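You operate a simulated robot arm through the tools that you are given. There is no shell and no other tool. Be economical: measure what you need, move in short steps, check, and stop when the job is done.

The job below is to be done with a simulated robot arm. You get a single attempt, and the scene is never put back.

Task
Put things in order on the plywood work table. At the end: the red plastic bauble is on the slim carton; the blue block with a white sole is on the brass box; the candle stub stands where the rubbing pad stood; the rubbing pad stands where the blue block with a white sole stood; whatever was shut is shut again. Leave all else as you found it, and nothing knocked over.

The check looks at the end state, three seconds after you hand in, the way a careful person would. Anything else that was tipped, shoved, dropped, spilled or broken makes it a failure.

Robot
A 6-joint arm with a two-finger parallel gripper, fixed in place. Base frame: the origin is at the foot of the arm, x ahead of it, y to its left, z up; the work surface is at about z = 0. Lengths are in mm, angles in rad, forces in N, time in s.
With the tool pointing down near the work surface it reaches from about 140 to 580 mm from the base axis. Its first joint turns from -1.152 to 1.152 rad. Payload 2.1 kg.
The tool frame sits at the grasp point between the pads (the TCP): z along the fingers, y along the line on which they close. The tips reach 30 mm beyond it. Largest opening 94 mm; finger width 28, thickness 10; the body of the gripper, 50 by 96 mm, starts 55 mm behind the TCP.
Orientation is told as [roll, pitch, yaw] about the base's x, y, z axes, in that order, counted from this pose: with the fingers straight down and closing along the base's y, the tool's x points along the base's -x, its y along +y and its z along -z.

Tools
- The arm moves only by the tool servo_tool. Its argument "deltas" is a list of rows, each a list of 3 entries, a list of its own where there are three numbers: the shift along the base's x, y, z in units of 200 mm (1.0 is 200 mm), then the turn, a rotation vector about the base's x, y, z in units of 120 degrees (1.0 is 120 degrees), then the gripper command, from -1 (fully open) to 1 (shut), values between in proportion. In form: [[[dx, dy, dz], [wx, wy, wz], grip], ...]. A call has 1 to 10 rows; each row is the pose to reach, as a shift and turn from the pose commanded when the call began. A call with a number of a shift or a turn outside -1 to 1 is refused whole. A row lasts 0.2 s, in which the tool goes at most 50 mm and 0.15 rad; a call with a longer step from one row to the next is refused whole, and so is a gripper value outside its range. A pose out of reach is approached as far as the arm can. The call stops where the force on the tool passes 40 N (or 10 N more than at its start, if that is more) or the arm is blocked; 0.2 s more then pass. The fingers move at their own pace (about 72 mm/s each) and stop on an object; they squeeze with about 42 N. The grip force told is the motor's: it shows also when the fingers shut on nothing. Time passes only in rows, and 0.2 s behind the last, so rows that repeat a pose let the fingers close. The reply holds the time, the measured pose of the TCP, the force on the tool along the base axes, the opening and the grip force, in the units named above and with some noise.
- Cameras (640 x 400 px; columns grow to the right, rows downward): "scene" is fixed at [54.5, -367.2, 490]; the picture's right is [0.81, -0.59, 0.00], its down [-0.30, -0.41, -0.86] and it looks along [0.51, 0.69, -0.51] (base axes); focal length 276 px, centre (320, 200). "wrist" rides on the gripper at [-37, 0, -58] in the tool frame; the picture's right is [0.00, -1.00, 0.00], its down [0.97, 0.00, -0.24] and it looks along [0.24, 0.00, 0.97] (tool axes); focal length 218 px, centre (320, 200).
- capture(camera): a new picture of that camera. It takes no simulated time.
- pixel_to_xyz(camera, pixels): for up to 12 pixels [column, row] of the newest picture of that camera ("zoom" is the newest enlarged one), the place [x, y, z] in the base frame of the surface seen there, good to about 2 mm. It takes no simulated time.
- zoom(camera, box): a new picture of the part [left, top, right, bottom] of that camera's present view, enlarged. It takes no simulated time.
- hand_in(): hands the job in; it is judged then, once.

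Work in short steps. Measure before you move; look again where a grasp or a placing could have gone wrong, and mend it. You have 80 turns and 38 pictures in all, those below and enlarged ones among them. Open the gripper and draw the arm clear of the work before you hand the job in, unless the task says otherwise; then end with one line.

The tools are called after ">>>" by a JSON object that holds its "fn" and its "kwargs". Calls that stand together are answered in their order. servo_tool: Moves the arm, as the interface text tells. Its arguments: {"type":"object","properties":{"deltas":{"type":"array"}},"required":["deltas"]} The other tools are called the same way: capture (camera) takes a picture; pixel_to_xyz (camera, pixels) gives the place of the surface under pixels of a picture; zoom (camera, box) takes an enlarged picture of a part of a camera's view; hand_in () hands the job in.

At the start:

```text
clock: 0.0
ee_pos: [284.6, 141.8, 356.6]
tool_rot: [-0.001, 0.0, 0.0]
force: [-0.8, 0.0, 0.0]
width: 94.1
finger_force: 0.1
```

scene: 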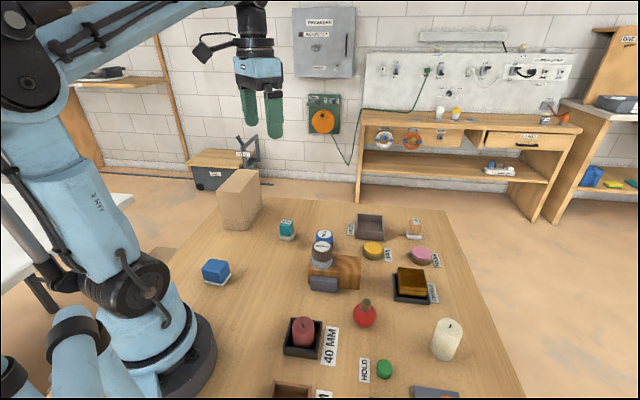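
wrist: 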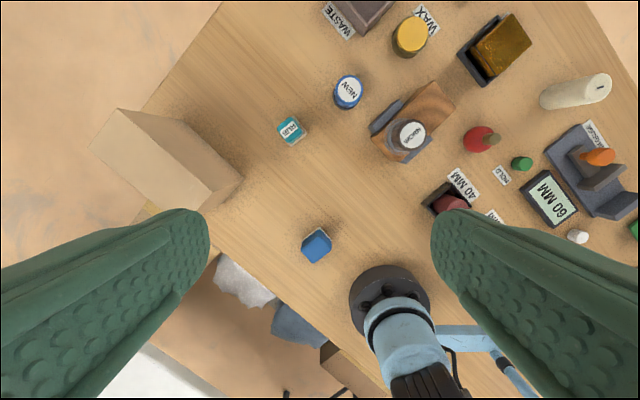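

The scene shows many items around (215–450, 200–400). I zoom in on the table in two parts to identify them.

>>> {"fn": "zoom", "kwargs": {"camera": "scene", "box": [190, 170, 480, 300]}}

>>> {"fn": "zoom", "kwargs": {"camera": "scene", "box": [240, 280, 500, 400]}}

>>> {"fn": "zoom", "kwargs": {"camera": "wrist", "box": [240, 0, 640, 250]}}

```text
2.21 times, centred on (335, 235) of scene
```

zoom: 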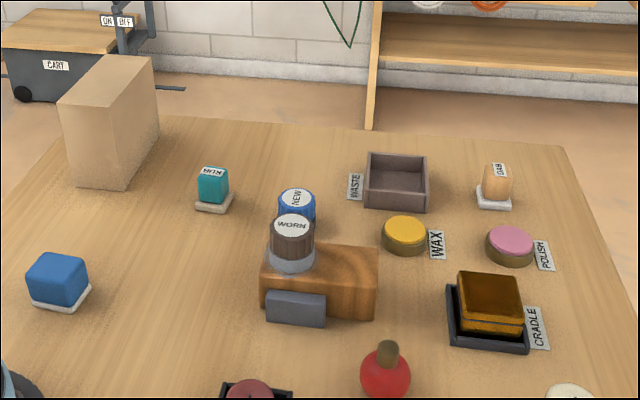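

```text
2.46 times, centred on (370, 340) of scene
```

zoom: 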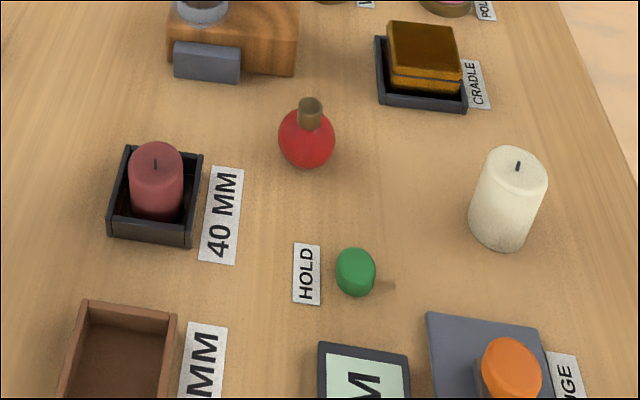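

```text
1.60 times, centred on (440, 125) of wrist
```

zoom: 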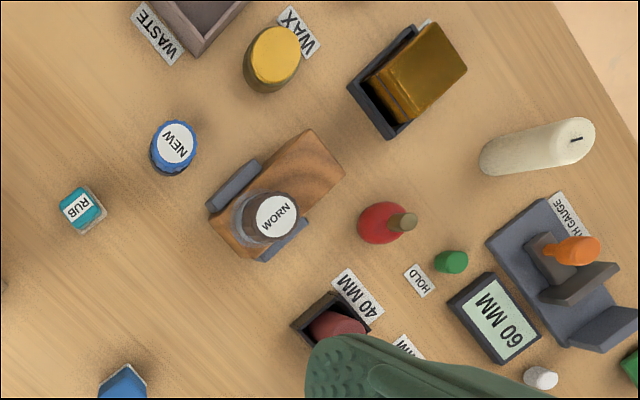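

I need to see the right part of the table; the tool is high and clear, so I shift it 220 mm toward -y and take a picture.

>>> {"fn": "servo_tool", "kwargs": {"deltas": [[[0, -0.24, 0], [0, 0, 0], -1], [[0, -0.48, 0], [0, 0, 0], -1], [[0, -0.72, 0], [0, 0, 0], -1], [[0, -0.95, 0], [0, 0, 0], -1], [[0, -1, 0], [0, 0, 0], -1]]}}

>>> {"fn": "capture", "kwargs": {"camera": "wrist"}}

>>> {"fn": "pixel_to_xyz", "kwargs": {"camera": "scene", "pixels": [[216, 266], [286, 224], [304, 325], [447, 325], [412, 278], [365, 318], [228, 178], [246, 178], [255, 200], [415, 232], [430, 295], [240, 226]]}}

```text
clock: 1.2
ee_pos: [283.0, -61.1, 356.2]
tool_rot: [0.0, 0.001, -0.001]
force: [0.7, 0.0, 0.0]
width: 94.0
finger_force: 0.0
```

```text
32 pictures are left
```

wrist: 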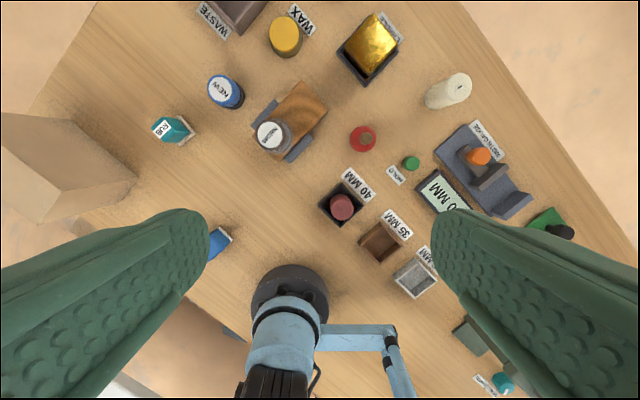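

```text
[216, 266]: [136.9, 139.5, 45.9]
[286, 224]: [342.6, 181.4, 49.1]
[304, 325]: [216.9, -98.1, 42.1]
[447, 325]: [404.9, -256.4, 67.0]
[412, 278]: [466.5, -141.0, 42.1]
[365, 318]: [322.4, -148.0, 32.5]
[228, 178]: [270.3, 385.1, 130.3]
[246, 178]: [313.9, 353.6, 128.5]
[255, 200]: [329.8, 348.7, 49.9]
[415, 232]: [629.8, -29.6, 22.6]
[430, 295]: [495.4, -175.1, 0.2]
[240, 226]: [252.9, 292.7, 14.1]
```

More stations are hidden at right (e.g. pixels (490,380), (555,225)). I move further toward -y and look again.

>>> {"fn": "servo_tool", "kwargs": {"deltas": [[[0, -0.24, 0], [0, 0, 0], -1], [[0, -0.48, 0], [0, 0, 0], -1], [[0, -0.72, 0], [0, 0, 0], -1], [[0, -0.85, 0], [0, 0, 0], -1], [[0, -0.85, 0], [0, 0, 0], -1]]}}

>>> {"fn": "capture", "kwargs": {"camera": "wrist"}}

```text
clock: 2.4
ee_pos: [283.0, -227.9, 356.8]
tool_rot: [0.0, 0.0, -0.001]
force: [-0.1, 0.2, 0.0]
width: 94.0
finger_force: 0.1
```

```text
31 pictures are left
```

wrist: 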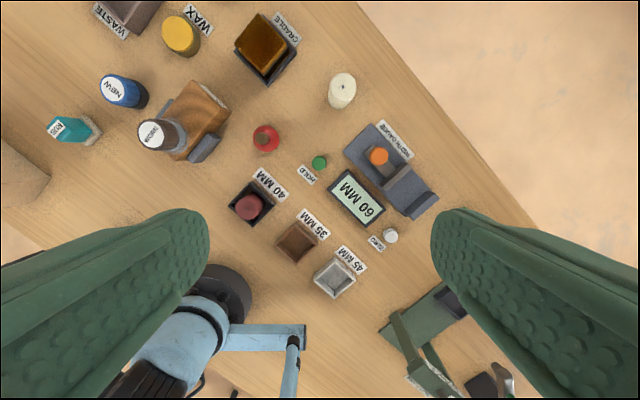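

Zooming into the candles and the table right side to settle which one is the stub, and whether any container is shut/open.

>>> {"fn": "zoom", "kwargs": {"camera": "wrist", "box": [210, 0, 450, 150]}}

>>> {"fn": "zoom", "kwargs": {"camera": "wrist", "box": [200, 130, 440, 310]}}

>>> {"fn": "pixel_to_xyz", "kwargs": {"camera": "scene", "pixels": [[304, 320], [304, 340], [296, 325], [313, 325], [448, 322], [440, 330], [458, 330], [448, 350], [435, 340], [366, 303], [355, 315], [376, 315]]}}

```text
2.67 times, centred on (330, 75) of wrist
```

zoom: 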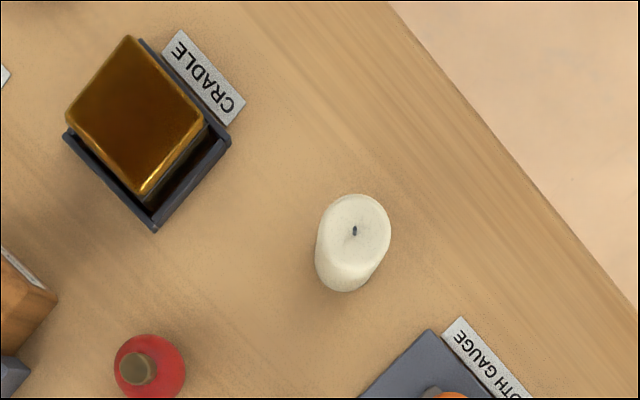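

```text
2.22 times, centred on (320, 220) of wrist
```

zoom: 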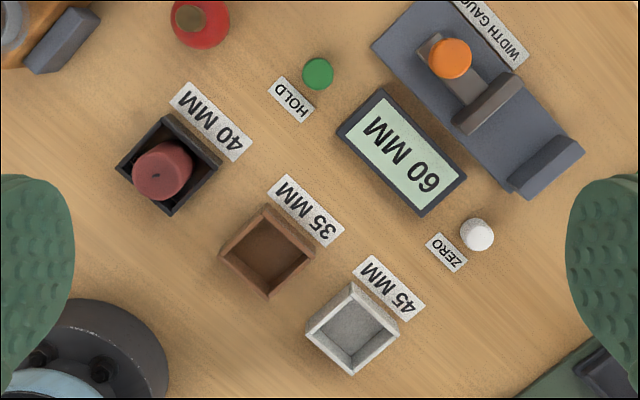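

```text
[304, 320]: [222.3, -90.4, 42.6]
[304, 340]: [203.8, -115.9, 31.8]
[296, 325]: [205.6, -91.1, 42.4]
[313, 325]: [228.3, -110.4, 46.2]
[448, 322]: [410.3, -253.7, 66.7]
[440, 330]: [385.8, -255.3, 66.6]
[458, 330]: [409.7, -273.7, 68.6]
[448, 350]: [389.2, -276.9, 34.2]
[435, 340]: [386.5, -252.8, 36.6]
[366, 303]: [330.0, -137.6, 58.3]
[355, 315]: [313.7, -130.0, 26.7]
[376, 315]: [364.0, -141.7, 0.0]
```

Two candles: a red one in the 40 MM tray and a cream one standing free. I zoom closely on both.

>>> {"fn": "zoom", "kwargs": {"camera": "scene", "box": [415, 310, 479, 370]}}

>>> {"fn": "zoom", "kwargs": {"camera": "scene", "box": [274, 308, 338, 368]}}

>>> {"fn": "zoom", "kwargs": {"camera": "scene", "box": [380, 255, 450, 310]}}

```text
6.67 times, centred on (447, 340) of scene
```

zoom: 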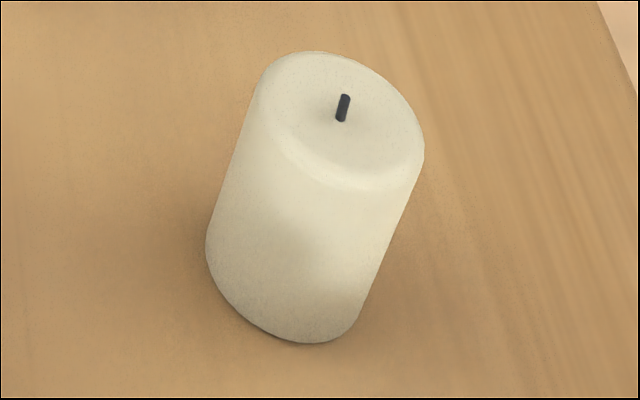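

```text
6.67 times, centred on (306, 338) of scene
```

zoom: 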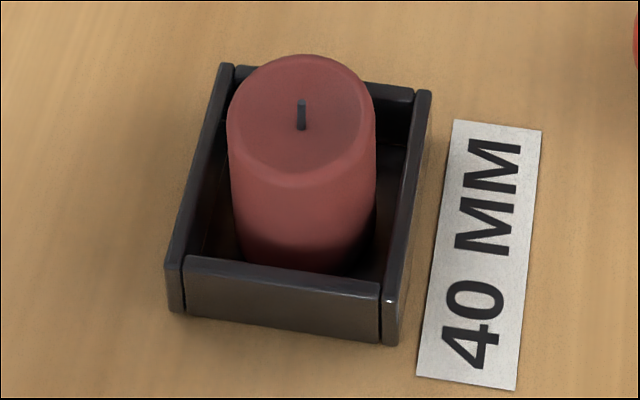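

```text
7.27 times, centred on (415, 282) of scene
```

zoom: 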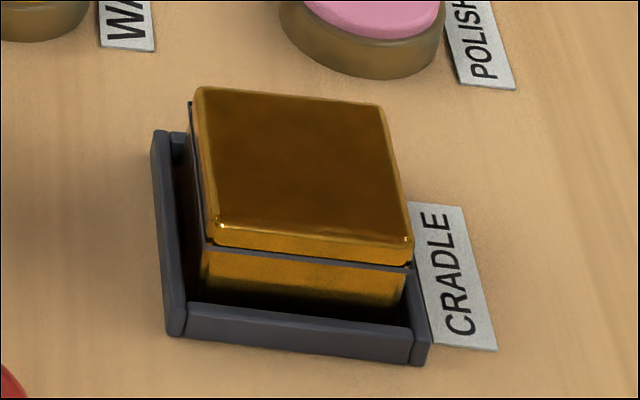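

The red one (about 40 mm tall against 67) is the stub; everything seems shut. I now measure the blue block and the rubbing pad in an enlarged scene view.

>>> {"fn": "zoom", "kwargs": {"camera": "scene", "box": [192, 210, 304, 290]}}

```text
5.00 times, centred on (248, 250) of scene
```

zoom: 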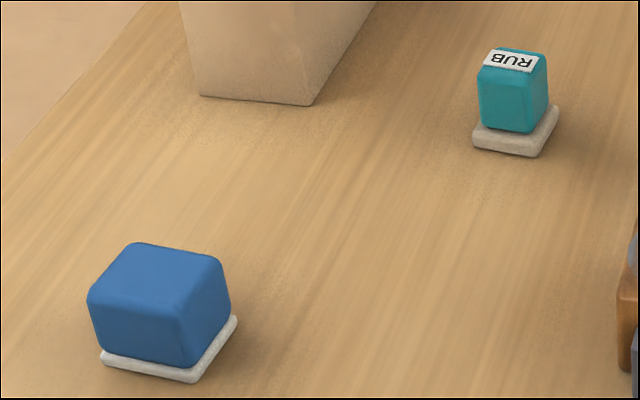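

>>> {"fn": "pixel_to_xyz", "kwargs": {"camera": "zoom", "pixels": [[130, 248], [96, 292], [182, 312], [218, 264], [155, 280], [103, 361], [192, 381], [236, 320], [484, 62], [540, 66], [477, 143], [536, 154]]}}

>>> {"fn": "pixel_to_xyz", "kwargs": {"camera": "zoom", "pixels": [[556, 112], [500, 55], [533, 72], [490, 66], [545, 58], [510, 62], [200, 95], [310, 104], [375, 5]]}}

```text
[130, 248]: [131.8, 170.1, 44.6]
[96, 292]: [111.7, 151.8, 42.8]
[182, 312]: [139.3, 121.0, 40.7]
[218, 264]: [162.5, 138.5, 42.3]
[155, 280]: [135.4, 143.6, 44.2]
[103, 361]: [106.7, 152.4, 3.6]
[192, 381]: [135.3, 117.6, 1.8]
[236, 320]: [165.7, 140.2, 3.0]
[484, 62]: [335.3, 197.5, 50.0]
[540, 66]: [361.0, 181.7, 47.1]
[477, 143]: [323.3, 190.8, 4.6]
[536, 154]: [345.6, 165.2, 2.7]
```

```text
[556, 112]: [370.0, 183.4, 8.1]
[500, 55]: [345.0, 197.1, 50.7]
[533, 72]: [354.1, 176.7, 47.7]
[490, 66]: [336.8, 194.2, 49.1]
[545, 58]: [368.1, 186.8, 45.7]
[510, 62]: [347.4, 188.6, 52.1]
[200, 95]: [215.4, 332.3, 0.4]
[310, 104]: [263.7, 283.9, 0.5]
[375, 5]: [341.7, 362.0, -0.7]
```

Blue block: centre ≈ (136.3, 146), top z 43, long axis at about -51.5°, sole 45 x 38. I move back toward it at height, turning the tool +0.67 rad so that it closes on the long axis.

>>> {"fn": "servo_tool", "kwargs": {"deltas": [[[0, 0.23, 0], [0, 0, 0.07], -1], [[0, 0.46, 0], [0, 0, 0.14], -1], [[0, 0.69, 0], [0, 0, 0.21], -1], [[0, 0.92, 0], [0, 0, 0.28], -1], [[0, 0.95, 0], [0, 0, 0.32], -1], [[0, 0.95, 0], [0, 0, 0.32], -1]]}}

>>> {"fn": "servo_tool", "kwargs": {"deltas": [[[-0.15, 0.18, 0], [0, 0, 0], -1], [[-0.3, 0.36, 0], [0, 0, 0], -1], [[-0.45, 0.54, 0], [0, 0, 0], -1], [[-0.6, 0.72, 0], [0, 0, 0], -1], [[-0.7, 0.9, 0], [0, 0, 0], -1], [[-0.733, 0.92, -0.15], [0, 0, 0], -1], [[-0.733, 0.92, -0.39], [0, 0, 0], -1], [[-0.733, 0.92, -0.63], [0, 0, 0], -1], [[-0.733, 0.92, -0.85], [0, 0, 0], -1], [[-0.733, 0.92, -0.85], [0, 0, 0], -1]]}}

>>> {"fn": "capture", "kwargs": {"camera": "wrist"}}

```text
clock: 3.8
ee_pos: [284.6, -39.3, 356.7]
tool_rot: [0.001, 0.001, 0.672]
force: [0.2, 0.3, 0.3]
width: 94.2
finger_force: 0.1
```

```text
clock: 6.0
ee_pos: [138.0, 145.6, 186.2]
tool_rot: [-0.001, 0.001, 0.669]
force: [-1.3, -0.1, -0.3]
width: 94.1
finger_force: 0.1
```

```text
24 pictures are left
```

wrist: 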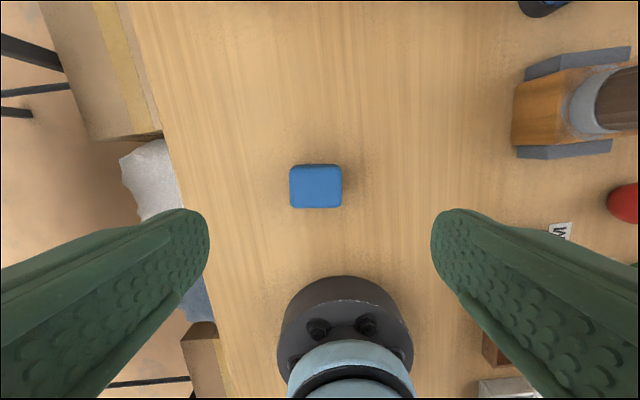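

The tool is well aligned to the block at (315,187). I check its edges from this nearer view for the exact spot.

>>> {"fn": "pixel_to_xyz", "kwargs": {"camera": "wrist", "pixels": [[292, 186], [340, 186], [316, 167], [316, 186], [316, 206], [294, 168], [338, 168], [338, 204], [294, 204]]}}

```text
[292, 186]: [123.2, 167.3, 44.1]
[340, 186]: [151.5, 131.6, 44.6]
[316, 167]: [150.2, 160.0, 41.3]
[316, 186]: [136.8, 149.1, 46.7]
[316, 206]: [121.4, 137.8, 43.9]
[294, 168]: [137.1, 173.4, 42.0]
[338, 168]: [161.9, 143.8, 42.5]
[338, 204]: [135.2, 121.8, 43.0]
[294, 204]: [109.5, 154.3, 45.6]
```

Block centre ≈ (136.3, 147.3). I descend so that the TCP is at z ≈ 40 (tips 10 mm above the table, above the sole) and close.

>>> {"fn": "servo_tool", "kwargs": {"deltas": [[[-0.008, 0.008, -0.2], [0, 0, 0], -1], [[-0.008, 0.008, -0.4], [0, 0, 0], -1], [[-0.008, 0.008, -0.6], [0, 0, 0], -1], [[-0.008, 0.008, -0.73], [0, 0, 0], -1], [[-0.008, 0.008, -0.73], [0, 0, 0], -1]]}}

>>> {"fn": "servo_tool", "kwargs": {"deltas": [[[0, 0, 0], [0, 0, 0], 1], [[0, 0, 0], [0, 0, 0], 1], [[0, 0, 0], [0, 0, 0], 1], [[0, 0, 0], [0, 0, 0], 1]]}}

>>> {"fn": "zoom", "kwargs": {"camera": "scene", "box": [350, 210, 460, 310]}}

```text
clock: 7.2
ee_pos: [137.4, 145.9, 40.4]
tool_rot: [-0.001, 0.001, 0.669]
force: [0.4, -0.2, -0.7]
width: 94.2
finger_force: 0.1
```

```text
clock: 8.2
ee_pos: [137.1, 146.1, 41.2]
tool_rot: [0.0, 0.0, 0.67]
force: [-0.3, -0.1, 0.0]
width: 53.0
finger_force: 41.7
```

```text
4.00 times, centred on (405, 260) of scene
```

zoom: 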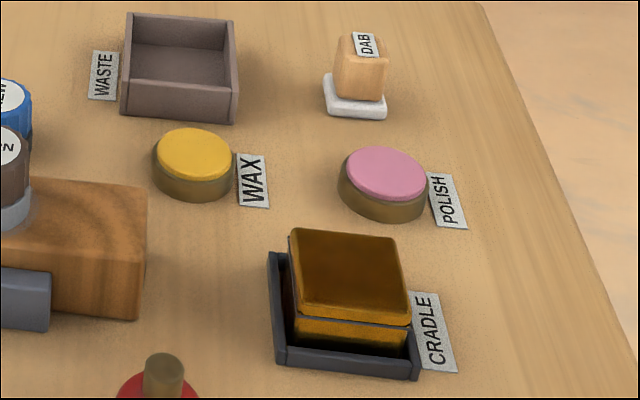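

Gripped (width 53 mm, 42 N). I measure the brass box top corners in the zoom and lift the block.

>>> {"fn": "pixel_to_xyz", "kwargs": {"camera": "zoom", "pixels": [[296, 236], [392, 242], [404, 316], [300, 298], [348, 275], [392, 275], [295, 270], [345, 240], [350, 304], [362, 375]]}}

>>> {"fn": "servo_tool", "kwargs": {"deltas": [[[0, 0, 0.1], [0, 0, 0], 1], [[0, 0, 0.3], [0, 0, 0], 1], [[0, 0, 0.5], [0, 0, 0], 1], [[0, 0, 0.7], [0, 0, 0], 1], [[0.15, -0.1, 0.9], [0, 0, 0], 1], [[0.35, -0.2, 0.95], [0, 0, 0], 1], [[0.55, -0.3, 0.95], [0, 0, 0], 1], [[0.7, -0.45, 0.95], [0, 0, 0], 1], [[0.85, -0.6, 0.95], [0, 0, 0], 1], [[0.85, -0.6, 0.95], [0, 0, 0], 1]]}}

```text
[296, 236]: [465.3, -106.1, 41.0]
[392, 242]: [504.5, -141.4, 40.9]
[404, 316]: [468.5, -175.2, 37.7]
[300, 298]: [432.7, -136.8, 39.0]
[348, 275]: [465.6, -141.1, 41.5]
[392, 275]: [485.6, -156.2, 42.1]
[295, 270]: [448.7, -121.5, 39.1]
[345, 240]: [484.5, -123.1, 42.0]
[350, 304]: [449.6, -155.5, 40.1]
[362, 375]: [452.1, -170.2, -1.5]
```

```text
refused: row 5 steps farther than a row can; nothing moved
```

Refused for a step too long. Brass box top: centre ≈ (467.5, -140), z ≈ 41, edges at about -46°/44°. I lift in legal steps and travel half way.

>>> {"fn": "servo_tool", "kwargs": {"deltas": [[[0, 0, 0.1], [0, 0, 0], 1], [[0, 0, 0.3], [0, 0, 0], 1], [[0, 0, 0.53], [0, 0, 0], 1], [[0, 0, 0.76], [0, 0, 0], 1], [[0.15, -0.13, 0.85], [0, 0, 0.01], 1], [[0.32, -0.28, 0.85], [0, 0, 0.02], 1], [[0.49, -0.43, 0.85], [0, 0, 0.03], 1], [[0.66, -0.58, 0.85], [0, 0, 0.04], 1], [[0.83, -0.73, 0.85], [0, 0, 0.048], 1], [[0.9, -0.79, 0.85], [0, 0, 0.048], 1]]}}

```text
clock: 10.4
ee_pos: [317.2, -13.5, 209.0]
tool_rot: [-0.001, 0.0, 0.772]
force: [-0.3, 1.0, -0.9]
width: 50.0
finger_force: 42.2
```

Width now 50 mm, still held. I travel above the brass box and take a look.

>>> {"fn": "servo_tool", "kwargs": {"deltas": [[[0.18, -0.16, 0], [0, 0, 0], 1], [[0.36, -0.31, 0], [0, 0, 0], 1], [[0.54, -0.46, 0], [0, 0, 0], 1], [[0.7, -0.59, -0.1], [0, 0, 0], 1], [[0.751, -0.632, -0.3], [0, 0, 0], 1], [[0.751, -0.632, -0.4], [0, 0, 0], 1], [[0.751, -0.632, -0.4], [0, 0, 0], 1]]}}

>>> {"fn": "zoom", "kwargs": {"camera": "scene", "box": [320, 180, 500, 310]}}

>>> {"fn": "capture", "kwargs": {"camera": "wrist"}}

```text
clock: 12.0
ee_pos: [465.3, -138.4, 130.7]
tool_rot: [-0.002, 0.0, 0.771]
force: [0.8, 0.0, -1.4]
width: 50.1
finger_force: 42.5
```

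```text
3.08 times, centred on (410, 245) of scene
```

zoom: 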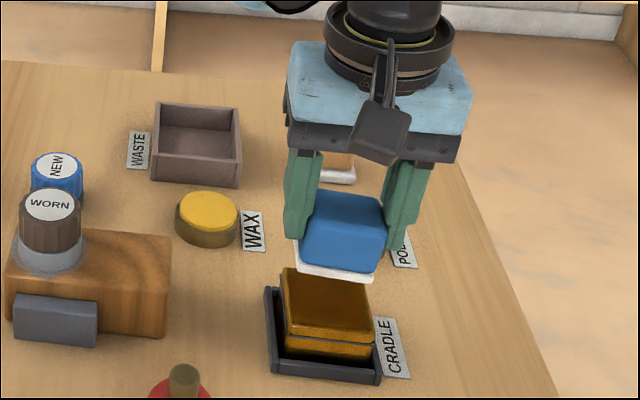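

```text
21 pictures are left
```

wrist: 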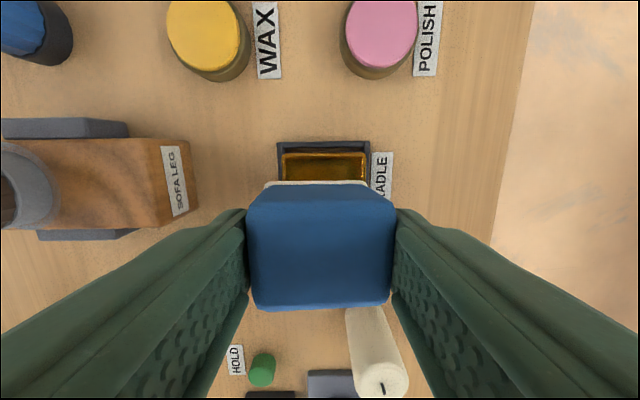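

The block is held upright; the tool is 2 mm short of target in x and y. I correct this and lower to z ≈ 84, then finely.

>>> {"fn": "servo_tool", "kwargs": {"deltas": [[[0.011, -0.008, -0.08], [0, 0, 0], 1], [[0.011, -0.008, -0.17], [0, 0, 0], 1], [[0.011, -0.008, -0.225], [0, 0, 0], 1], [[0.011, -0.008, -0.235], [0, 0, 0], 1], [[0.011, -0.008, -0.24], [0, 0, 0], 1], [[0.011, -0.008, -0.24], [0, 0, 0], 1]]}}

>>> {"fn": "zoom", "kwargs": {"camera": "scene", "box": [360, 220, 460, 310]}}

```text
clock: 12.8
ee_pos: [468.3, -141.3, 92.3]
tool_rot: [0.002, 0.002, 0.77]
force: [-2.5, 3.4, 20.3]
width: 49.9
finger_force: 41.7
stopped in row 3: the force on the tool passed its limit (the readings are from after the stop); the commanded pose is now the measured one
```

```text
4.44 times, centred on (410, 265) of scene
```

zoom: 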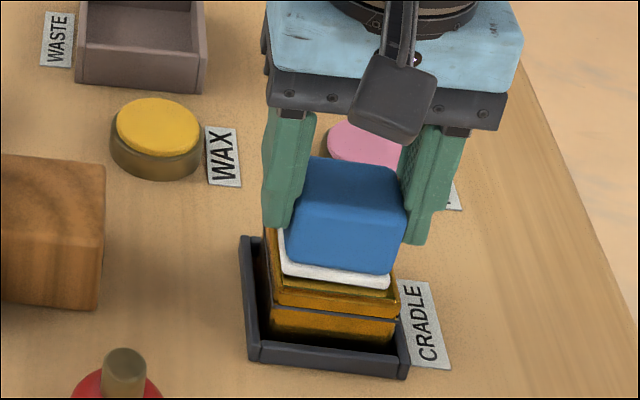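

Contact at z 92: the block's sole sits on the box (pads had slid off the sole rim onto the body earlier). I ease up 1 mm, open and rise.

>>> {"fn": "servo_tool", "kwargs": {"deltas": [[[0, 0, 0.004], [0, 0, 0], 1], [[0, 0, 0.004], [0, 0, 0], 0.0], [[0, 0, 0.004], [0, 0, 0], -0.6], [[0, 0, 0.004], [0, 0, 0], -0.6], [[0, 0, 0.15], [0, 0, 0], -0.6], [[0, 0, 0.38], [0, 0, 0], -0.6], [[0, 0, 0.6], [0, 0, 0], -0.6], [[0, 0, 0.6], [0, 0, 0], -0.6]]}}

>>> {"fn": "capture", "kwargs": {"camera": "wrist"}}

```text
clock: 14.6
ee_pos: [468.0, -140.0, 211.3]
tool_rot: [0.001, 0.002, 0.77]
force: [1.2, -0.3, 0.9]
width: 75.1
finger_force: 0.0
```

```text
19 pictures are left
```

wrist: 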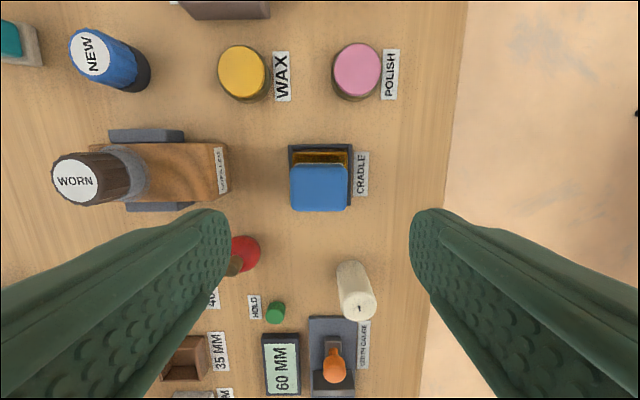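

The blue block rests well on the brass box (320,187). Next the rubbing pad at ≈ (346.6, 187): I travel there in two legs.

>>> {"fn": "servo_tool", "kwargs": {"deltas": [[[-0.06, 0.2, 0], [0, 0, 0], -0.6], [[-0.13, 0.41, 0], [0, 0, 0], -0.6], [[-0.2, 0.62, 0], [0, 0, 0], -0.6], [[-0.27, 0.8, 0], [0, 0, -0.02], -0.6], [[-0.33, 1.0, 0], [0, 0, -0.043], -0.6], [[-0.33, 1.0, 0], [0, 0, -0.043], -0.6]]}}

>>> {"fn": "servo_tool", "kwargs": {"deltas": [[[-0.1, 0.2, 0], [0, 0, 0], -0.6], [[-0.2, 0.4, 0], [0, 0, 0], -0.6], [[-0.27, 0.58, 0], [0, 0, 0], -0.6], [[-0.27, 0.63, -0.1], [0, 0, 0], -0.6], [[-0.27, 0.63, -0.25], [0, 0, 0], -0.6], [[-0.27, 0.63, -0.25], [0, 0, 0], -0.6]]}}

>>> {"fn": "capture", "kwargs": {"camera": "wrist"}}

```text
clock: 16.0
ee_pos: [402.9, 61.6, 208.4]
tool_rot: [0.001, 0.001, 0.679]
force: [-0.1, -0.2, 0.6]
width: 75.2
finger_force: 0.2
```

```text
clock: 17.4
ee_pos: [349.3, 187.5, 160.2]
tool_rot: [0.003, 0.003, 0.68]
force: [0.0, 0.3, 0.0]
width: 75.2
finger_force: 0.1
```

```text
18 pictures are left
```

wrist: 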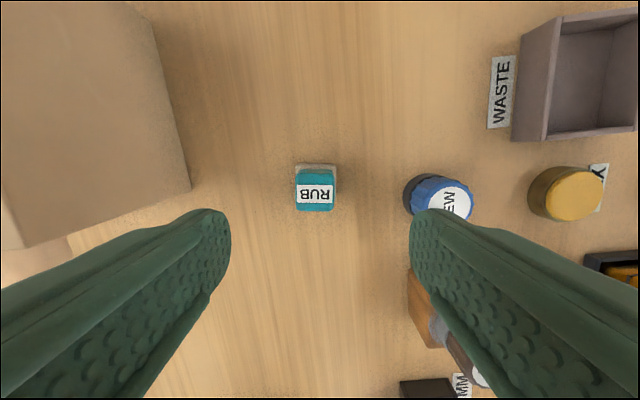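

The pad is at (315,188), NEW cap near the right finger at (437,197). I measure the pad edges and the cap's near side.

>>> {"fn": "pixel_to_xyz", "kwargs": {"camera": "wrist", "pixels": [[298, 190], [333, 190], [315, 173], [315, 208], [297, 166], [334, 166], [315, 190], [405, 195], [410, 185], [420, 185], [445, 200], [180, 180]]}}

```text
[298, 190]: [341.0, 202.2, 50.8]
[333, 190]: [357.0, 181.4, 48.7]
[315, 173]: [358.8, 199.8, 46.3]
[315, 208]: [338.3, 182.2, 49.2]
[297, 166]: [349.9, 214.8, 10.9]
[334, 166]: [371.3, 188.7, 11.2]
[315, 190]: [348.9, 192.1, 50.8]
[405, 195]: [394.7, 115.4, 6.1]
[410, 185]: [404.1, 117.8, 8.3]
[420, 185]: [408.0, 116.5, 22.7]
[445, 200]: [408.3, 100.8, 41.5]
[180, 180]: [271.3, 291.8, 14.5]
```

Pad centre ≈ (348, 190), sole top at z ≈ 11, cap 87 mm away, so room is enough. I descend to z 47 (tips at 17, above the sole) and close.

>>> {"fn": "servo_tool", "kwargs": {"deltas": [[[-0.007, 0.012, -0.2], [0, 0, 0], -0.6], [[-0.007, 0.012, -0.4], [0, 0, 0], -0.6], [[-0.007, 0.012, -0.566], [0, 0, 0], -0.6], [[-0.007, 0.012, -0.566], [0, 0, 0], -0.6]]}}

>>> {"fn": "servo_tool", "kwargs": {"deltas": [[[0, 0, 0], [0, 0, 0], 1], [[0, 0, 0], [0, 0, 0], 1], [[0, 0, 0], [0, 0, 0], 1], [[0, 0, 0], [0, 0, 0], 1], [[0, 0, 0.1], [0, 0, 0], 1], [[0, 0, 0.3], [0, 0, 0], 1], [[0, 0, 0.5], [0, 0, 0], 1], [[0, 0, 0.6], [0, 0, 0], 1], [[0, 0, 0.6], [0, 0, 0], 1]]}}

>>> {"fn": "capture", "kwargs": {"camera": "wrist"}}

```text
clock: 18.4
ee_pos: [347.7, 189.3, 47.0]
tool_rot: [0.002, 0.002, 0.679]
force: [0.0, 0.1, -0.4]
width: 75.1
finger_force: 0.0
```

```text
clock: 20.4
ee_pos: [348.6, 190.8, 167.7]
tool_rot: [0.001, 0.002, 0.682]
force: [0.2, -0.9, -0.8]
width: 35.5
finger_force: 41.7
```

```text
17 pictures are left
```

wrist: 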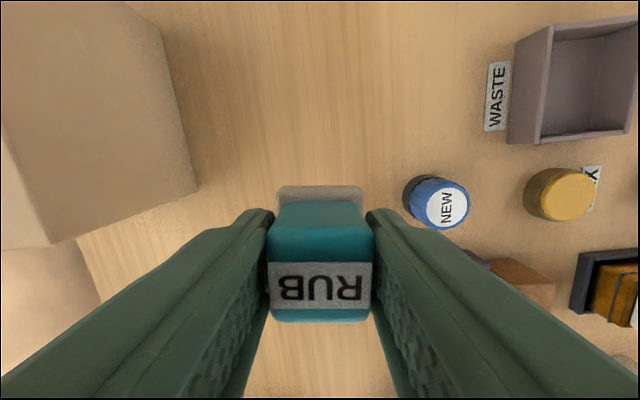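

The pad is held straight. I carry it over the blue block's former spot (136.3, 147.3).

>>> {"fn": "servo_tool", "kwargs": {"deltas": [[[-0.22, -0.04, 0], [0, 0, 0], 1], [[-0.44, -0.08, 0], [0, 0, 0], 1], [[-0.66, -0.13, 0], [0, 0, 0], 1], [[-0.88, -0.18, 0], [0, 0, 0], 1], [[-0.95, -0.2, 0], [0, 0, 0], 1], [[-0.95, -0.2, 0], [0, 0, 0], 1]]}}

```text
clock: 21.8
ee_pos: [159.2, 149.2, 168.1]
tool_rot: [0.002, 0.002, 0.681]
force: [0.6, 0.1, 0.6]
width: 35.3
finger_force: 42.7
```

Now at (159, 149, 168); I go the last 23 mm and down to just above the table, then slowly to contact.

>>> {"fn": "servo_tool", "kwargs": {"deltas": [[[-0.114, -0.01, 0], [0, 0, 0], 1], [[-0.114, -0.01, -0.2], [0, 0, 0], 1], [[-0.114, -0.01, -0.4], [0, 0, 0], 1], [[-0.114, -0.01, -0.55], [0, 0, 0], 1], [[-0.114, -0.01, -0.585], [0, 0, 0], 1], [[-0.114, -0.01, -0.597], [0, 0, 0], 1], [[-0.114, -0.01, -0.6], [0, 0, 0], 1], [[-0.114, -0.01, -0.602], [0, 0, 0], 1]]}}

>>> {"fn": "zoom", "kwargs": {"camera": "scene", "box": [180, 220, 290, 300]}}

```text
clock: 23.6
ee_pos: [135.9, 147.1, 47.5]
tool_rot: [0.003, 0.002, 0.681]
force: [0.1, -0.5, -0.7]
width: 35.4
finger_force: 41.8
```

```text
5.00 times, centred on (235, 260) of scene
```

zoom: 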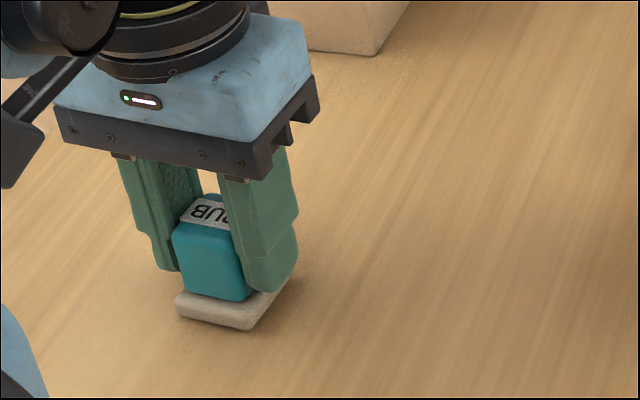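

Nearly down at z 47.5 with no contact force yet. I lower 1 mm more, open slightly, then rise.

>>> {"fn": "servo_tool", "kwargs": {"deltas": [[[0, 0, -0.004], [0, 0, 0], 1], [[0, 0, -0.004], [0, 0, 0], 0.1], [[0, 0, -0.004], [0, 0, 0], -0.5], [[0, 0, -0.004], [0, 0, 0], -0.5], [[0, 0, 0.1], [0, 0, 0], -0.5], [[0, 0, 0.3], [0, 0, 0], -0.5], [[0, 0, 0.5], [0, 0, 0], -0.5], [[0, 0, 0.65], [0, 0, 0], -0.5], [[0, 0, 0.65], [0, 0, 0], -0.5]]}}

>>> {"fn": "capture", "kwargs": {"camera": "wrist"}}

```text
clock: 25.6
ee_pos: [133.2, 146.9, 179.3]
tool_rot: [0.0, 0.002, 0.681]
force: [0.5, -0.8, -1.1]
width: 70.7
finger_force: 0.1
```

```text
15 pictures are left
```

wrist: 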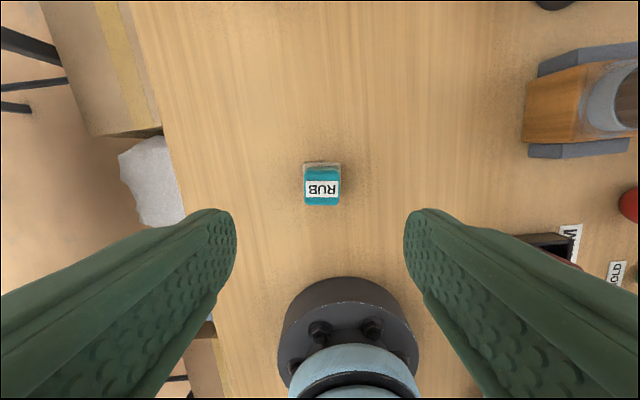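

The pad stands at the former block spot (322,186), upright. Next I move over the red stub near (215, -98) to measure it.

>>> {"fn": "servo_tool", "kwargs": {"deltas": [[[0.18, -0.13, 0], [0, 0, 0], -0.5], [[0.36, -0.28, 0], [0, 0, 0], -0.5], [[0.45, -0.48, 0], [0, 0, 0], -0.5], [[0.45, -0.7, 0], [0, 0, 0], -0.5], [[0.43, -0.92, 0], [0, 0, 0], -0.8], [[0.42, -1.0, 0], [0, 0, 0], -1], [[0.42, -1.0, 0], [0, 0, 0], -1]]}}

>>> {"fn": "servo_tool", "kwargs": {"deltas": [[[0, -0.2, 0], [0, 0, 0], -1], [[0, -0.225, 0], [0, 0, 0], -1], [[0, -0.225, 0], [0, 0, 0], -1]]}}

>>> {"fn": "capture", "kwargs": {"camera": "wrist"}}

```text
clock: 27.2
ee_pos: [217.7, -54.0, 176.8]
tool_rot: [0.001, 0.004, 0.682]
force: [0.3, 0.0, 0.6]
width: 94.0
finger_force: 0.0
```

```text
clock: 28.0
ee_pos: [217.6, -99.3, 176.5]
tool_rot: [0.0, 0.002, 0.68]
force: [0.4, -0.4, 0.6]
width: 93.7
finger_force: 0.0
```

```text
14 pictures are left
```

wrist: 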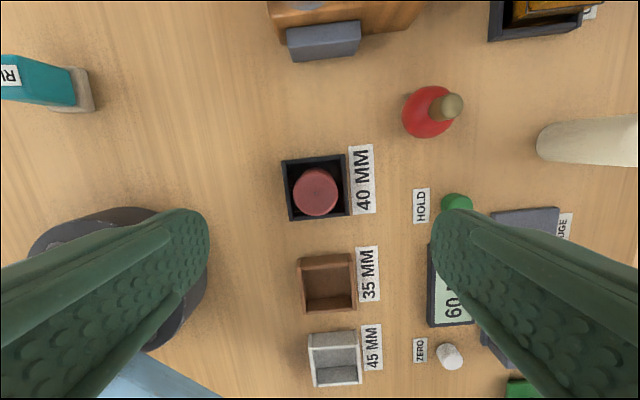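

Candle at (315,192) in the tray. I measure its rim, the tray walls and floor.

>>> {"fn": "pixel_to_xyz", "kwargs": {"camera": "wrist", "pixels": [[296, 190], [334, 190], [315, 173], [315, 211], [315, 190], [287, 190], [348, 190], [317, 159], [300, 167], [342, 170], [430, 112], [453, 105]]}}

```text
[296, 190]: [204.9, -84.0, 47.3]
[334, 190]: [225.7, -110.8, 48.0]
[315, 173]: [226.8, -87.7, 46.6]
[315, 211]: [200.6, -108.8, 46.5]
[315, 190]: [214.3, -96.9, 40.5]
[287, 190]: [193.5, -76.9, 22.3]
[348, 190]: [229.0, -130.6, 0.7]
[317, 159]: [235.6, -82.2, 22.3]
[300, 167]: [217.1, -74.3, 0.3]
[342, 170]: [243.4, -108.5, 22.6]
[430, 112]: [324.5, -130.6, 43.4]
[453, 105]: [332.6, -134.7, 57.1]
```

Stub centre ≈ (215, -97.5), top 47, tray walls 22 high. I grip it above the walls with the TCP at z 55 (tips at 25), then lift.

>>> {"fn": "servo_tool", "kwargs": {"deltas": [[[-0.013, 0.009, -0.2], [0, 0, 0], -1], [[-0.013, 0.009, -0.4], [0, 0, 0], -1], [[-0.013, 0.009, -0.55], [0, 0, 0], -1], [[-0.013, 0.009, -0.607], [0, 0, 0], -1], [[-0.013, 0.009, -0.607], [0, 0, 0], -1]]}}

>>> {"fn": "servo_tool", "kwargs": {"deltas": [[[0, 0, 0], [0, 0, 0], 1], [[0, 0, 0], [0, 0, 0], 1], [[0, 0, 0], [0, 0, 0], 1], [[0, 0, 0], [0, 0, 0], 1], [[0, 0, 0.1], [0, 0, 0], 1], [[0, 0, 0.3], [0, 0, 0], 1], [[0, 0, 0.5], [0, 0, 0], 1], [[0, 0, 0.65], [0, 0, 0], 1], [[0, 0, 0.65], [0, 0, 0], 1]]}}

>>> {"fn": "zoom", "kwargs": {"camera": "scene", "box": [220, 200, 460, 400]}}

```text
clock: 29.2
ee_pos: [215.9, -95.1, 57.1]
tool_rot: [0.001, 0.003, 0.681]
force: [-1.2, 0.2, -1.3]
width: 94.2
finger_force: 0.0
```

```text
clock: 31.2
ee_pos: [216.1, -95.4, 186.5]
tool_rot: [0.001, 0.003, 0.68]
force: [0.1, 0.7, -1.3]
width: 38.1
finger_force: 41.5
```

```text
2.00 times, centred on (340, 300) of scene
```

zoom: 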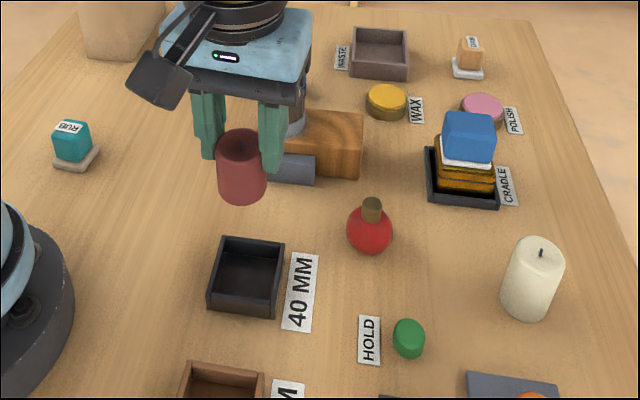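

The stub came out clean. I carry it at this height toward (348, 190).

>>> {"fn": "servo_tool", "kwargs": {"deltas": [[[0.09, 0.2, 0.05], [0, 0, 0], 1], [[0.18, 0.4, 0.1], [0, 0, 0], 1], [[0.27, 0.6, 0.1], [0, 0, 0], 1], [[0.36, 0.8, 0.1], [0, 0, 0], 1], [[0.45, 1.0, 0.1], [0, 0, 0], 1], [[0.45, 1.0, 0.1], [0, 0, 0], 1]]}}

>>> {"fn": "servo_tool", "kwargs": {"deltas": [[[0.09, 0.18, 0], [0, 0, 0], 1], [[0.18, 0.36, 0], [0, 0, 0], 1], [[0.208, 0.43, 0], [0, 0, 0], 1], [[0.208, 0.43, 0], [0, 0, 0], 1]]}}

```text
clock: 32.6
ee_pos: [304.4, 105.5, 205.6]
tool_rot: [0.002, 0.001, 0.682]
force: [-0.4, -0.8, -0.1]
width: 37.9
finger_force: 41.9
```

```text
clock: 33.6
ee_pos: [347.3, 190.1, 206.0]
tool_rot: [0.002, 0.002, 0.681]
force: [-0.5, -0.3, -0.4]
width: 38.4
finger_force: 42.0
```

Above the pad's former spot. I descend to z ≈ 59, then finely until contact (expected near 53).

>>> {"fn": "servo_tool", "kwargs": {"deltas": [[[0.003, 0, -0.2], [0, 0, 0], 1], [[0.003, 0, -0.42], [0, 0, 0], 1], [[0.003, 0, -0.62], [0, 0, 0], 1], [[0.003, 0, -0.73], [0, 0, 0], 1], [[0.003, 0, -0.745], [0, 0, 0], 1], [[0.003, 0, -0.752], [0, 0, 0], 1], [[0.003, 0, -0.758], [0, 0, 0], 1], [[0.003, 0, -0.763], [0, 0, 0], 1]]}}

>>> {"fn": "zoom", "kwargs": {"camera": "scene", "box": [240, 170, 340, 250]}}

```text
clock: 35.4
ee_pos: [347.5, 189.3, 54.5]
tool_rot: [0.003, 0.002, 0.68]
force: [-4.8, 0.5, 31.8]
width: 37.8
finger_force: 42.1
```

```text
5.00 times, centred on (290, 210) of scene
```

zoom: 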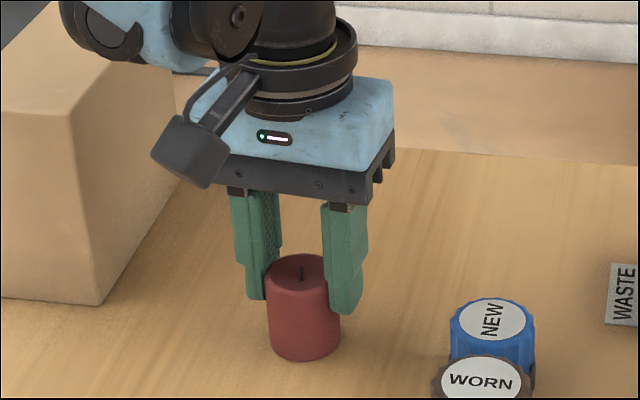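

Contact (32 N up) at z 54.5, stub upright. I ease up 1 mm, open and rise, then look.

>>> {"fn": "servo_tool", "kwargs": {"deltas": [[[0, 0, 0.006], [0, 0, 0], 1], [[0, 0, 0.006], [0, 0, 0], 0.1], [[0, 0, 0.006], [0, 0, 0], -0.5], [[0, 0, 0.006], [0, 0, 0], -0.5], [[0, 0, 0.12], [0, 0, 0], -0.5], [[0, 0, 0.3], [0, 0, 0], -0.5], [[0, 0, 0.5], [0, 0, 0], -0.5], [[0, 0, 0.7], [0, 0, 0], -0.5], [[0, 0, 0.9], [0, 0, 0], -0.5], [[0, 0, 0.9], [0, 0, 0], -0.5]]}}

>>> {"fn": "capture", "kwargs": {"camera": "wrist"}}

```text
clock: 37.6
ee_pos: [346.9, 192.0, 233.6]
tool_rot: [0.002, 0.001, 0.681]
force: [0.6, -0.1, -0.7]
width: 70.5
finger_force: 0.0
```

```text
11 pictures are left
```

wrist: 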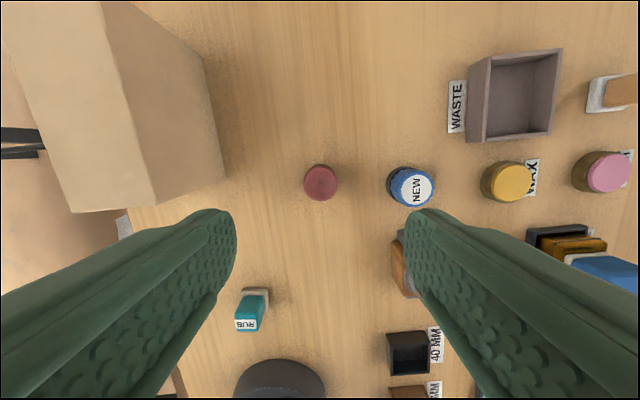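

The stub stands well at (320,182). From here the carton's top is visible at left; I measure it along with the bauble in the scene view.

>>> {"fn": "pixel_to_xyz", "kwargs": {"camera": "wrist", "pixels": [[74, 208], [132, 202], [102, 10], [40, 100], [118, 100], [80, 100], [50, 150], [128, 150], [10, 40], [100, 205], [40, 10], [215, 175]]}}

>>> {"fn": "pixel_to_xyz", "kwargs": {"camera": "scene", "pixels": [[221, 197], [250, 203], [236, 171], [260, 172], [240, 185], [365, 310], [355, 318], [374, 318], [365, 325], [366, 301], [362, 301], [370, 301]]}}

```text
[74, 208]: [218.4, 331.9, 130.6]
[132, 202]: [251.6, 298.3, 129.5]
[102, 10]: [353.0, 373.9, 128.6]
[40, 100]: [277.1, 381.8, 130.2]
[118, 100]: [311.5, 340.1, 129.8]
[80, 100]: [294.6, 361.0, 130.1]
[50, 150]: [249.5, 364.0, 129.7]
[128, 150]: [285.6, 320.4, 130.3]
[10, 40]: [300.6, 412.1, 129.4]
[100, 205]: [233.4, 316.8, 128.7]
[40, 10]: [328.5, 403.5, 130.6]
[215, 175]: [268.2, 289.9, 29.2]
```

```text
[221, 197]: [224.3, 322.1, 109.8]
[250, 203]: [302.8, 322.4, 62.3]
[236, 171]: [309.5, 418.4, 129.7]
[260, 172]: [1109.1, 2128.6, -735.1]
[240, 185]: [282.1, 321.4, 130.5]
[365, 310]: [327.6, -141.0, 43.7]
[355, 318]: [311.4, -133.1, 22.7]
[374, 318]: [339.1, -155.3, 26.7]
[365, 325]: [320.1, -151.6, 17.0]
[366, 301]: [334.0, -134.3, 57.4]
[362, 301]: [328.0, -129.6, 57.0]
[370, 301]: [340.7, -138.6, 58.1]
```

Carton top: z 130, ~55 wide, centre ≈ (283, 349). Bauble axis near (333, -136), top 58. I travel over the bauble and look.

>>> {"fn": "servo_tool", "kwargs": {"deltas": [[[0, -0.24, 0], [0, 0, 0], -1], [[0, -0.48, 0], [0, 0, 0], -1], [[0, -0.72, 0], [0, 0, 0], -1], [[0, -0.96, 0], [0, 0, 0], -1], [[0, -1, 0], [0, 0, 0], -1]]}}

>>> {"fn": "servo_tool", "kwargs": {"deltas": [[[-0.02, -0.22, 0], [0, 0, 0], -1], [[-0.05, -0.44, 0], [0, 0, 0], -1], [[-0.07, -0.64, -0.1], [0, 0, 0], -1], [[-0.07, -0.64, -0.25], [0, 0, 0], -1], [[-0.07, -0.64, -0.25], [0, 0, 0], -1]]}}

>>> {"fn": "capture", "kwargs": {"camera": "wrist"}}

```text
clock: 38.8
ee_pos: [347.8, -9.8, 233.3]
tool_rot: [0.001, 0.003, 0.682]
force: [0.0, -0.9, -0.3]
width: 93.8
finger_force: 0.0
```

```text
clock: 40.0
ee_pos: [332.6, -137.8, 184.2]
tool_rot: [0.001, 0.003, 0.681]
force: [-0.2, -0.3, 0.8]
width: 94.0
finger_force: 0.0
```

```text
10 pictures are left
```

wrist: 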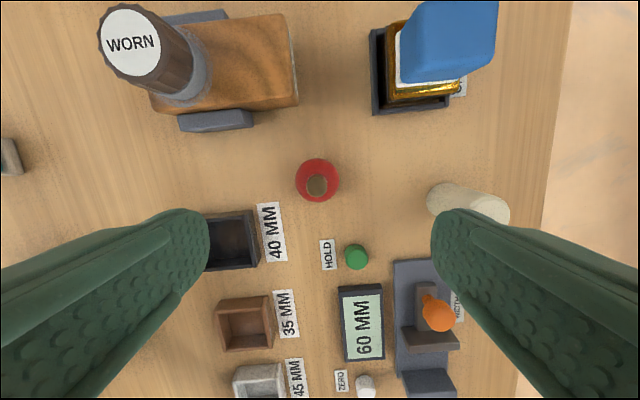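

Bauble at (318,181) with free space around; I measure its rim, and will use a narrower opening of about 66 mm.

>>> {"fn": "pixel_to_xyz", "kwargs": {"camera": "wrist", "pixels": [[297, 180], [338, 180], [318, 160], [318, 200], [317, 185], [309, 185], [325, 185], [317, 176], [317, 193], [256, 235], [432, 200], [355, 257]]}}

```text
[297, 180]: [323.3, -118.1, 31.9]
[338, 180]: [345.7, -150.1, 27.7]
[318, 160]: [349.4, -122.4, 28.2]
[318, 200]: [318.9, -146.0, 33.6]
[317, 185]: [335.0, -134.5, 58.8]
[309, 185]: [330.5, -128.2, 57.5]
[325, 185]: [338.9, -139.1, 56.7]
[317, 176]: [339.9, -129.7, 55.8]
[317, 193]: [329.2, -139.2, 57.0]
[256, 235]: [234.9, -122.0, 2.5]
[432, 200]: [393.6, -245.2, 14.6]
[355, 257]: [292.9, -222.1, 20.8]
```

Bauble axis ≈ (334.5, -134), diameter ≈ 40. I narrow the fingers, descend to z 37 (tips at 7) and close.

>>> {"fn": "servo_tool", "kwargs": {"deltas": [[[0.01, 0.019, 0], [0, 0, 0], -0.4], [[0.01, 0.019, -0.2], [0, 0, 0], -0.4], [[0.01, 0.019, -0.4], [0, 0, 0], -0.4], [[0.01, 0.019, -0.6], [0, 0, 0], -0.4], [[0.01, 0.019, -0.736], [0, 0, 0], -0.4], [[0.01, 0.019, -0.736], [0, 0, 0], -0.4]]}}

>>> {"fn": "servo_tool", "kwargs": {"deltas": [[[0, 0, 0], [0, 0, 0], 1], [[0, 0, 0], [0, 0, 0], 1], [[0, 0, 0], [0, 0, 0], 1], [[0, 0, 0], [0, 0, 0], 1]]}}

>>> {"fn": "zoom", "kwargs": {"camera": "scene", "box": [310, 250, 420, 340]}}

```text
clock: 41.4
ee_pos: [335.2, -136.2, 37.6]
tool_rot: [0.001, 0.002, 0.68]
force: [0.0, -0.3, -0.5]
width: 65.9
finger_force: 0.1
```

```text
clock: 42.4
ee_pos: [335.4, -136.5, 38.4]
tool_rot: [0.002, 0.001, 0.68]
force: [0.2, 0.8, 0.2]
width: 40.2
finger_force: 42.5
```

```text
4.44 times, centred on (365, 295) of scene
```

zoom: 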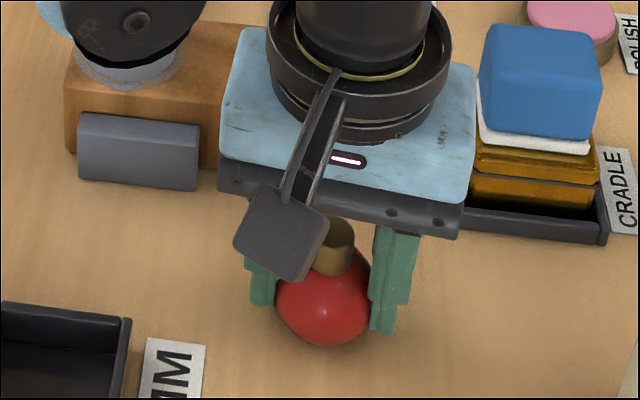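

Gripped at 40 mm. I lift straight up to z ≈ 230.

>>> {"fn": "servo_tool", "kwargs": {"deltas": [[[0, 0, 0.05], [0, 0, 0], 1], [[0, 0, 0.2], [0, 0, 0], 1], [[0, 0, 0.4], [0, 0, 0], 1], [[0, 0, 0.6], [0, 0, 0], 1], [[0, 0, 0.8], [0, 0, 0], 1], [[0, 0, 0.96], [0, 0, 0], 1], [[0, 0, 0.96], [0, 0, 0], 1]]}}

>>> {"fn": "capture", "kwargs": {"camera": "wrist"}}

```text
clock: 44.0
ee_pos: [333.6, -137.2, 231.4]
tool_rot: [0.001, 0.002, 0.68]
force: [-0.1, 0.4, -0.4]
width: 39.9
finger_force: 41.7
```

```text
8 pictures are left
```

wrist: 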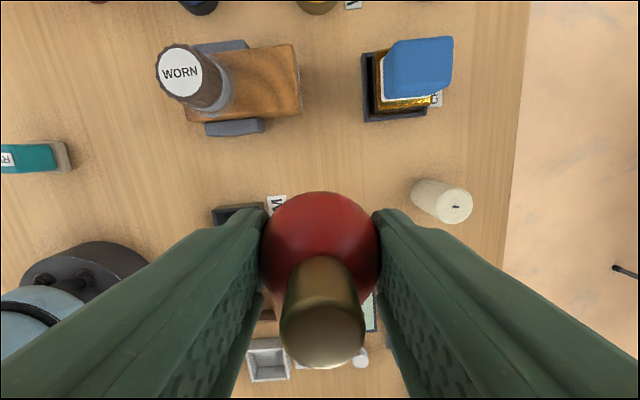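

The bauble hangs upright. I carry it gently toward the carton at this height.

>>> {"fn": "servo_tool", "kwargs": {"deltas": [[[0, 0.1, 0], [0, 0, 0], 1], [[0, 0.28, 0], [0, 0, 0], 1], [[0, 0.46, 0], [0, 0, 0], 1], [[0, 0.64, 0], [0, 0, 0], 1], [[0, 0.82, 0], [0, 0, 0], 1], [[0, 1.0, 0], [0, 0, 0], 1]]}}

>>> {"fn": "servo_tool", "kwargs": {"deltas": [[[0, 0.18, 0], [0, 0, 0], 1], [[-0.03, 0.36, 0], [0, 0, 0], 1], [[-0.06, 0.54, 0], [0, 0, 0], 1], [[-0.1, 0.72, 0], [0, 0, 0], 1], [[-0.14, 0.88, 0], [0, 0, 0], 1], [[-0.17, 1.0, 0], [0, 0, 0], 1], [[-0.17, 1.0, 0], [0, 0, 0], 1]]}}

```text
clock: 45.4
ee_pos: [333.5, 67.1, 230.4]
tool_rot: [0.001, 0.003, 0.682]
force: [-0.2, 0.3, -0.6]
width: 40.2
finger_force: 41.9
```

```text
clock: 47.0
ee_pos: [301.4, 266.9, 227.7]
tool_rot: [0.002, 0.003, 0.68]
force: [-1.2, 0.1, -0.7]
width: 40.3
finger_force: 41.5
```

Next 81 mm in y to stand over the carton's top centre, then a look.

>>> {"fn": "servo_tool", "kwargs": {"deltas": [[[-0.04, 0.16, 0], [0, 0, 0], 1], [[-0.07, 0.3, 0], [0, 0, 0], 1], [[-0.097, 0.405, 0], [0, 0, 0], 1], [[-0.097, 0.405, 0], [0, 0, 0], 1]]}}

>>> {"fn": "capture", "kwargs": {"camera": "wrist"}}

```text
clock: 48.0
ee_pos: [281.2, 348.0, 226.9]
tool_rot: [0.001, 0.002, 0.68]
force: [0.4, 0.5, -0.6]
width: 40.2
finger_force: 42.6
```

```text
7 pictures are left
```

wrist: 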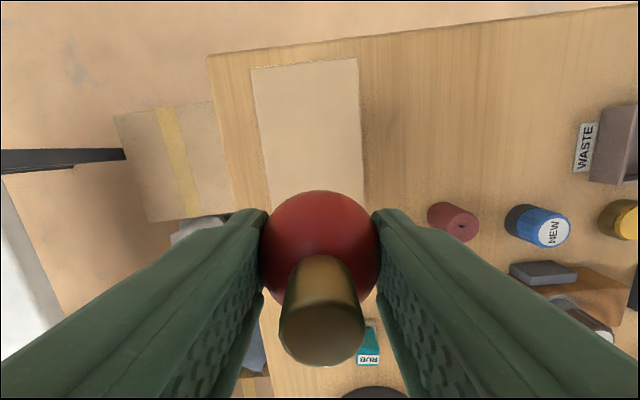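

The carton's top runs at cols 252–362. I measure its edges at the rows visible for centering.

>>> {"fn": "pixel_to_xyz", "kwargs": {"camera": "wrist", "pixels": [[256, 75], [355, 65], [268, 190], [360, 180], [262, 130], [358, 120], [305, 66]]}}

```text
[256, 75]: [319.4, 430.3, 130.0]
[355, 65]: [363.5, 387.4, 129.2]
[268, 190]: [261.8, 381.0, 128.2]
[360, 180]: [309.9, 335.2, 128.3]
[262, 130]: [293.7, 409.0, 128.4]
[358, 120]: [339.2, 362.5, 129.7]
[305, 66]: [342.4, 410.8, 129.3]
```

Carton centre-line passes (288, 362); target (283, 357). I shift there, descend to z ≈ 172 and finely to contact near 168.

>>> {"fn": "servo_tool", "kwargs": {"deltas": [[[0.009, 0.045, 0], [0, 0, 0], 1], [[0.009, 0.045, -0.13], [0, 0, 0], 1], [[0.009, 0.045, -0.26], [0, 0, 0], 1], [[0.009, 0.045, -0.28], [0, 0, 0], 1], [[0.009, 0.045, -0.288], [0, 0, 0], 1], [[0.009, 0.045, -0.294], [0, 0, 0], 1], [[0.009, 0.045, -0.294], [0, 0, 0], 1]]}}

>>> {"fn": "zoom", "kwargs": {"camera": "scene", "box": [180, 110, 300, 240]}}

```text
clock: 49.6
ee_pos: [283.9, 356.8, 169.1]
tool_rot: [0.001, 0.002, 0.68]
force: [0.7, -0.3, -0.6]
width: 40.2
finger_force: 42.0
```

```text
3.08 times, centred on (240, 175) of scene
```

zoom: 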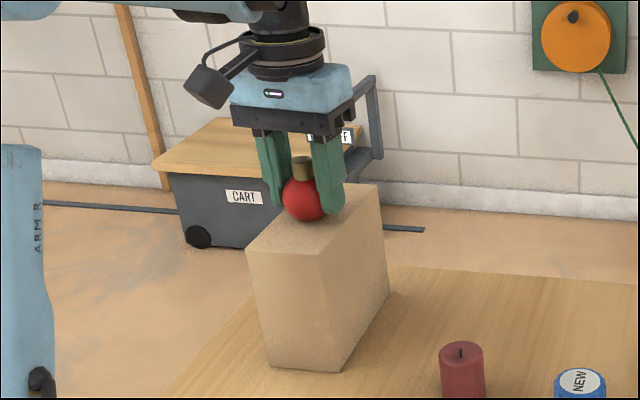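

Almost down, no contact force yet at z 169. I lower by fractions of a mm until the force shows.

>>> {"fn": "servo_tool", "kwargs": {"deltas": [[[0, 0, -0.003], [0, 0, 0], 1], [[0, 0, -0.006], [0, 0, 0], 1], [[0, 0, -0.009], [0, 0, 0], 1]]}}

```text
clock: 50.4
ee_pos: [284.3, 355.3, 166.9]
tool_rot: [0.001, 0.001, 0.681]
force: [0.5, -0.2, 0.0]
width: 40.3
finger_force: 41.9
```

Still none; a further 2 mm in small steps.

>>> {"fn": "servo_tool", "kwargs": {"deltas": [[[0, 0, -0.004], [0, 0, 0], 1], [[0, 0, -0.008], [0, 0, 0], 1], [[0, 0, -0.008], [0, 0, 0], 1]]}}

```text
clock: 51.2
ee_pos: [284.9, 355.1, 167.6]
tool_rot: [0.003, 0.004, 0.682]
force: [-2.1, 1.0, 16.2]
width: 40.5
finger_force: 42.2
```

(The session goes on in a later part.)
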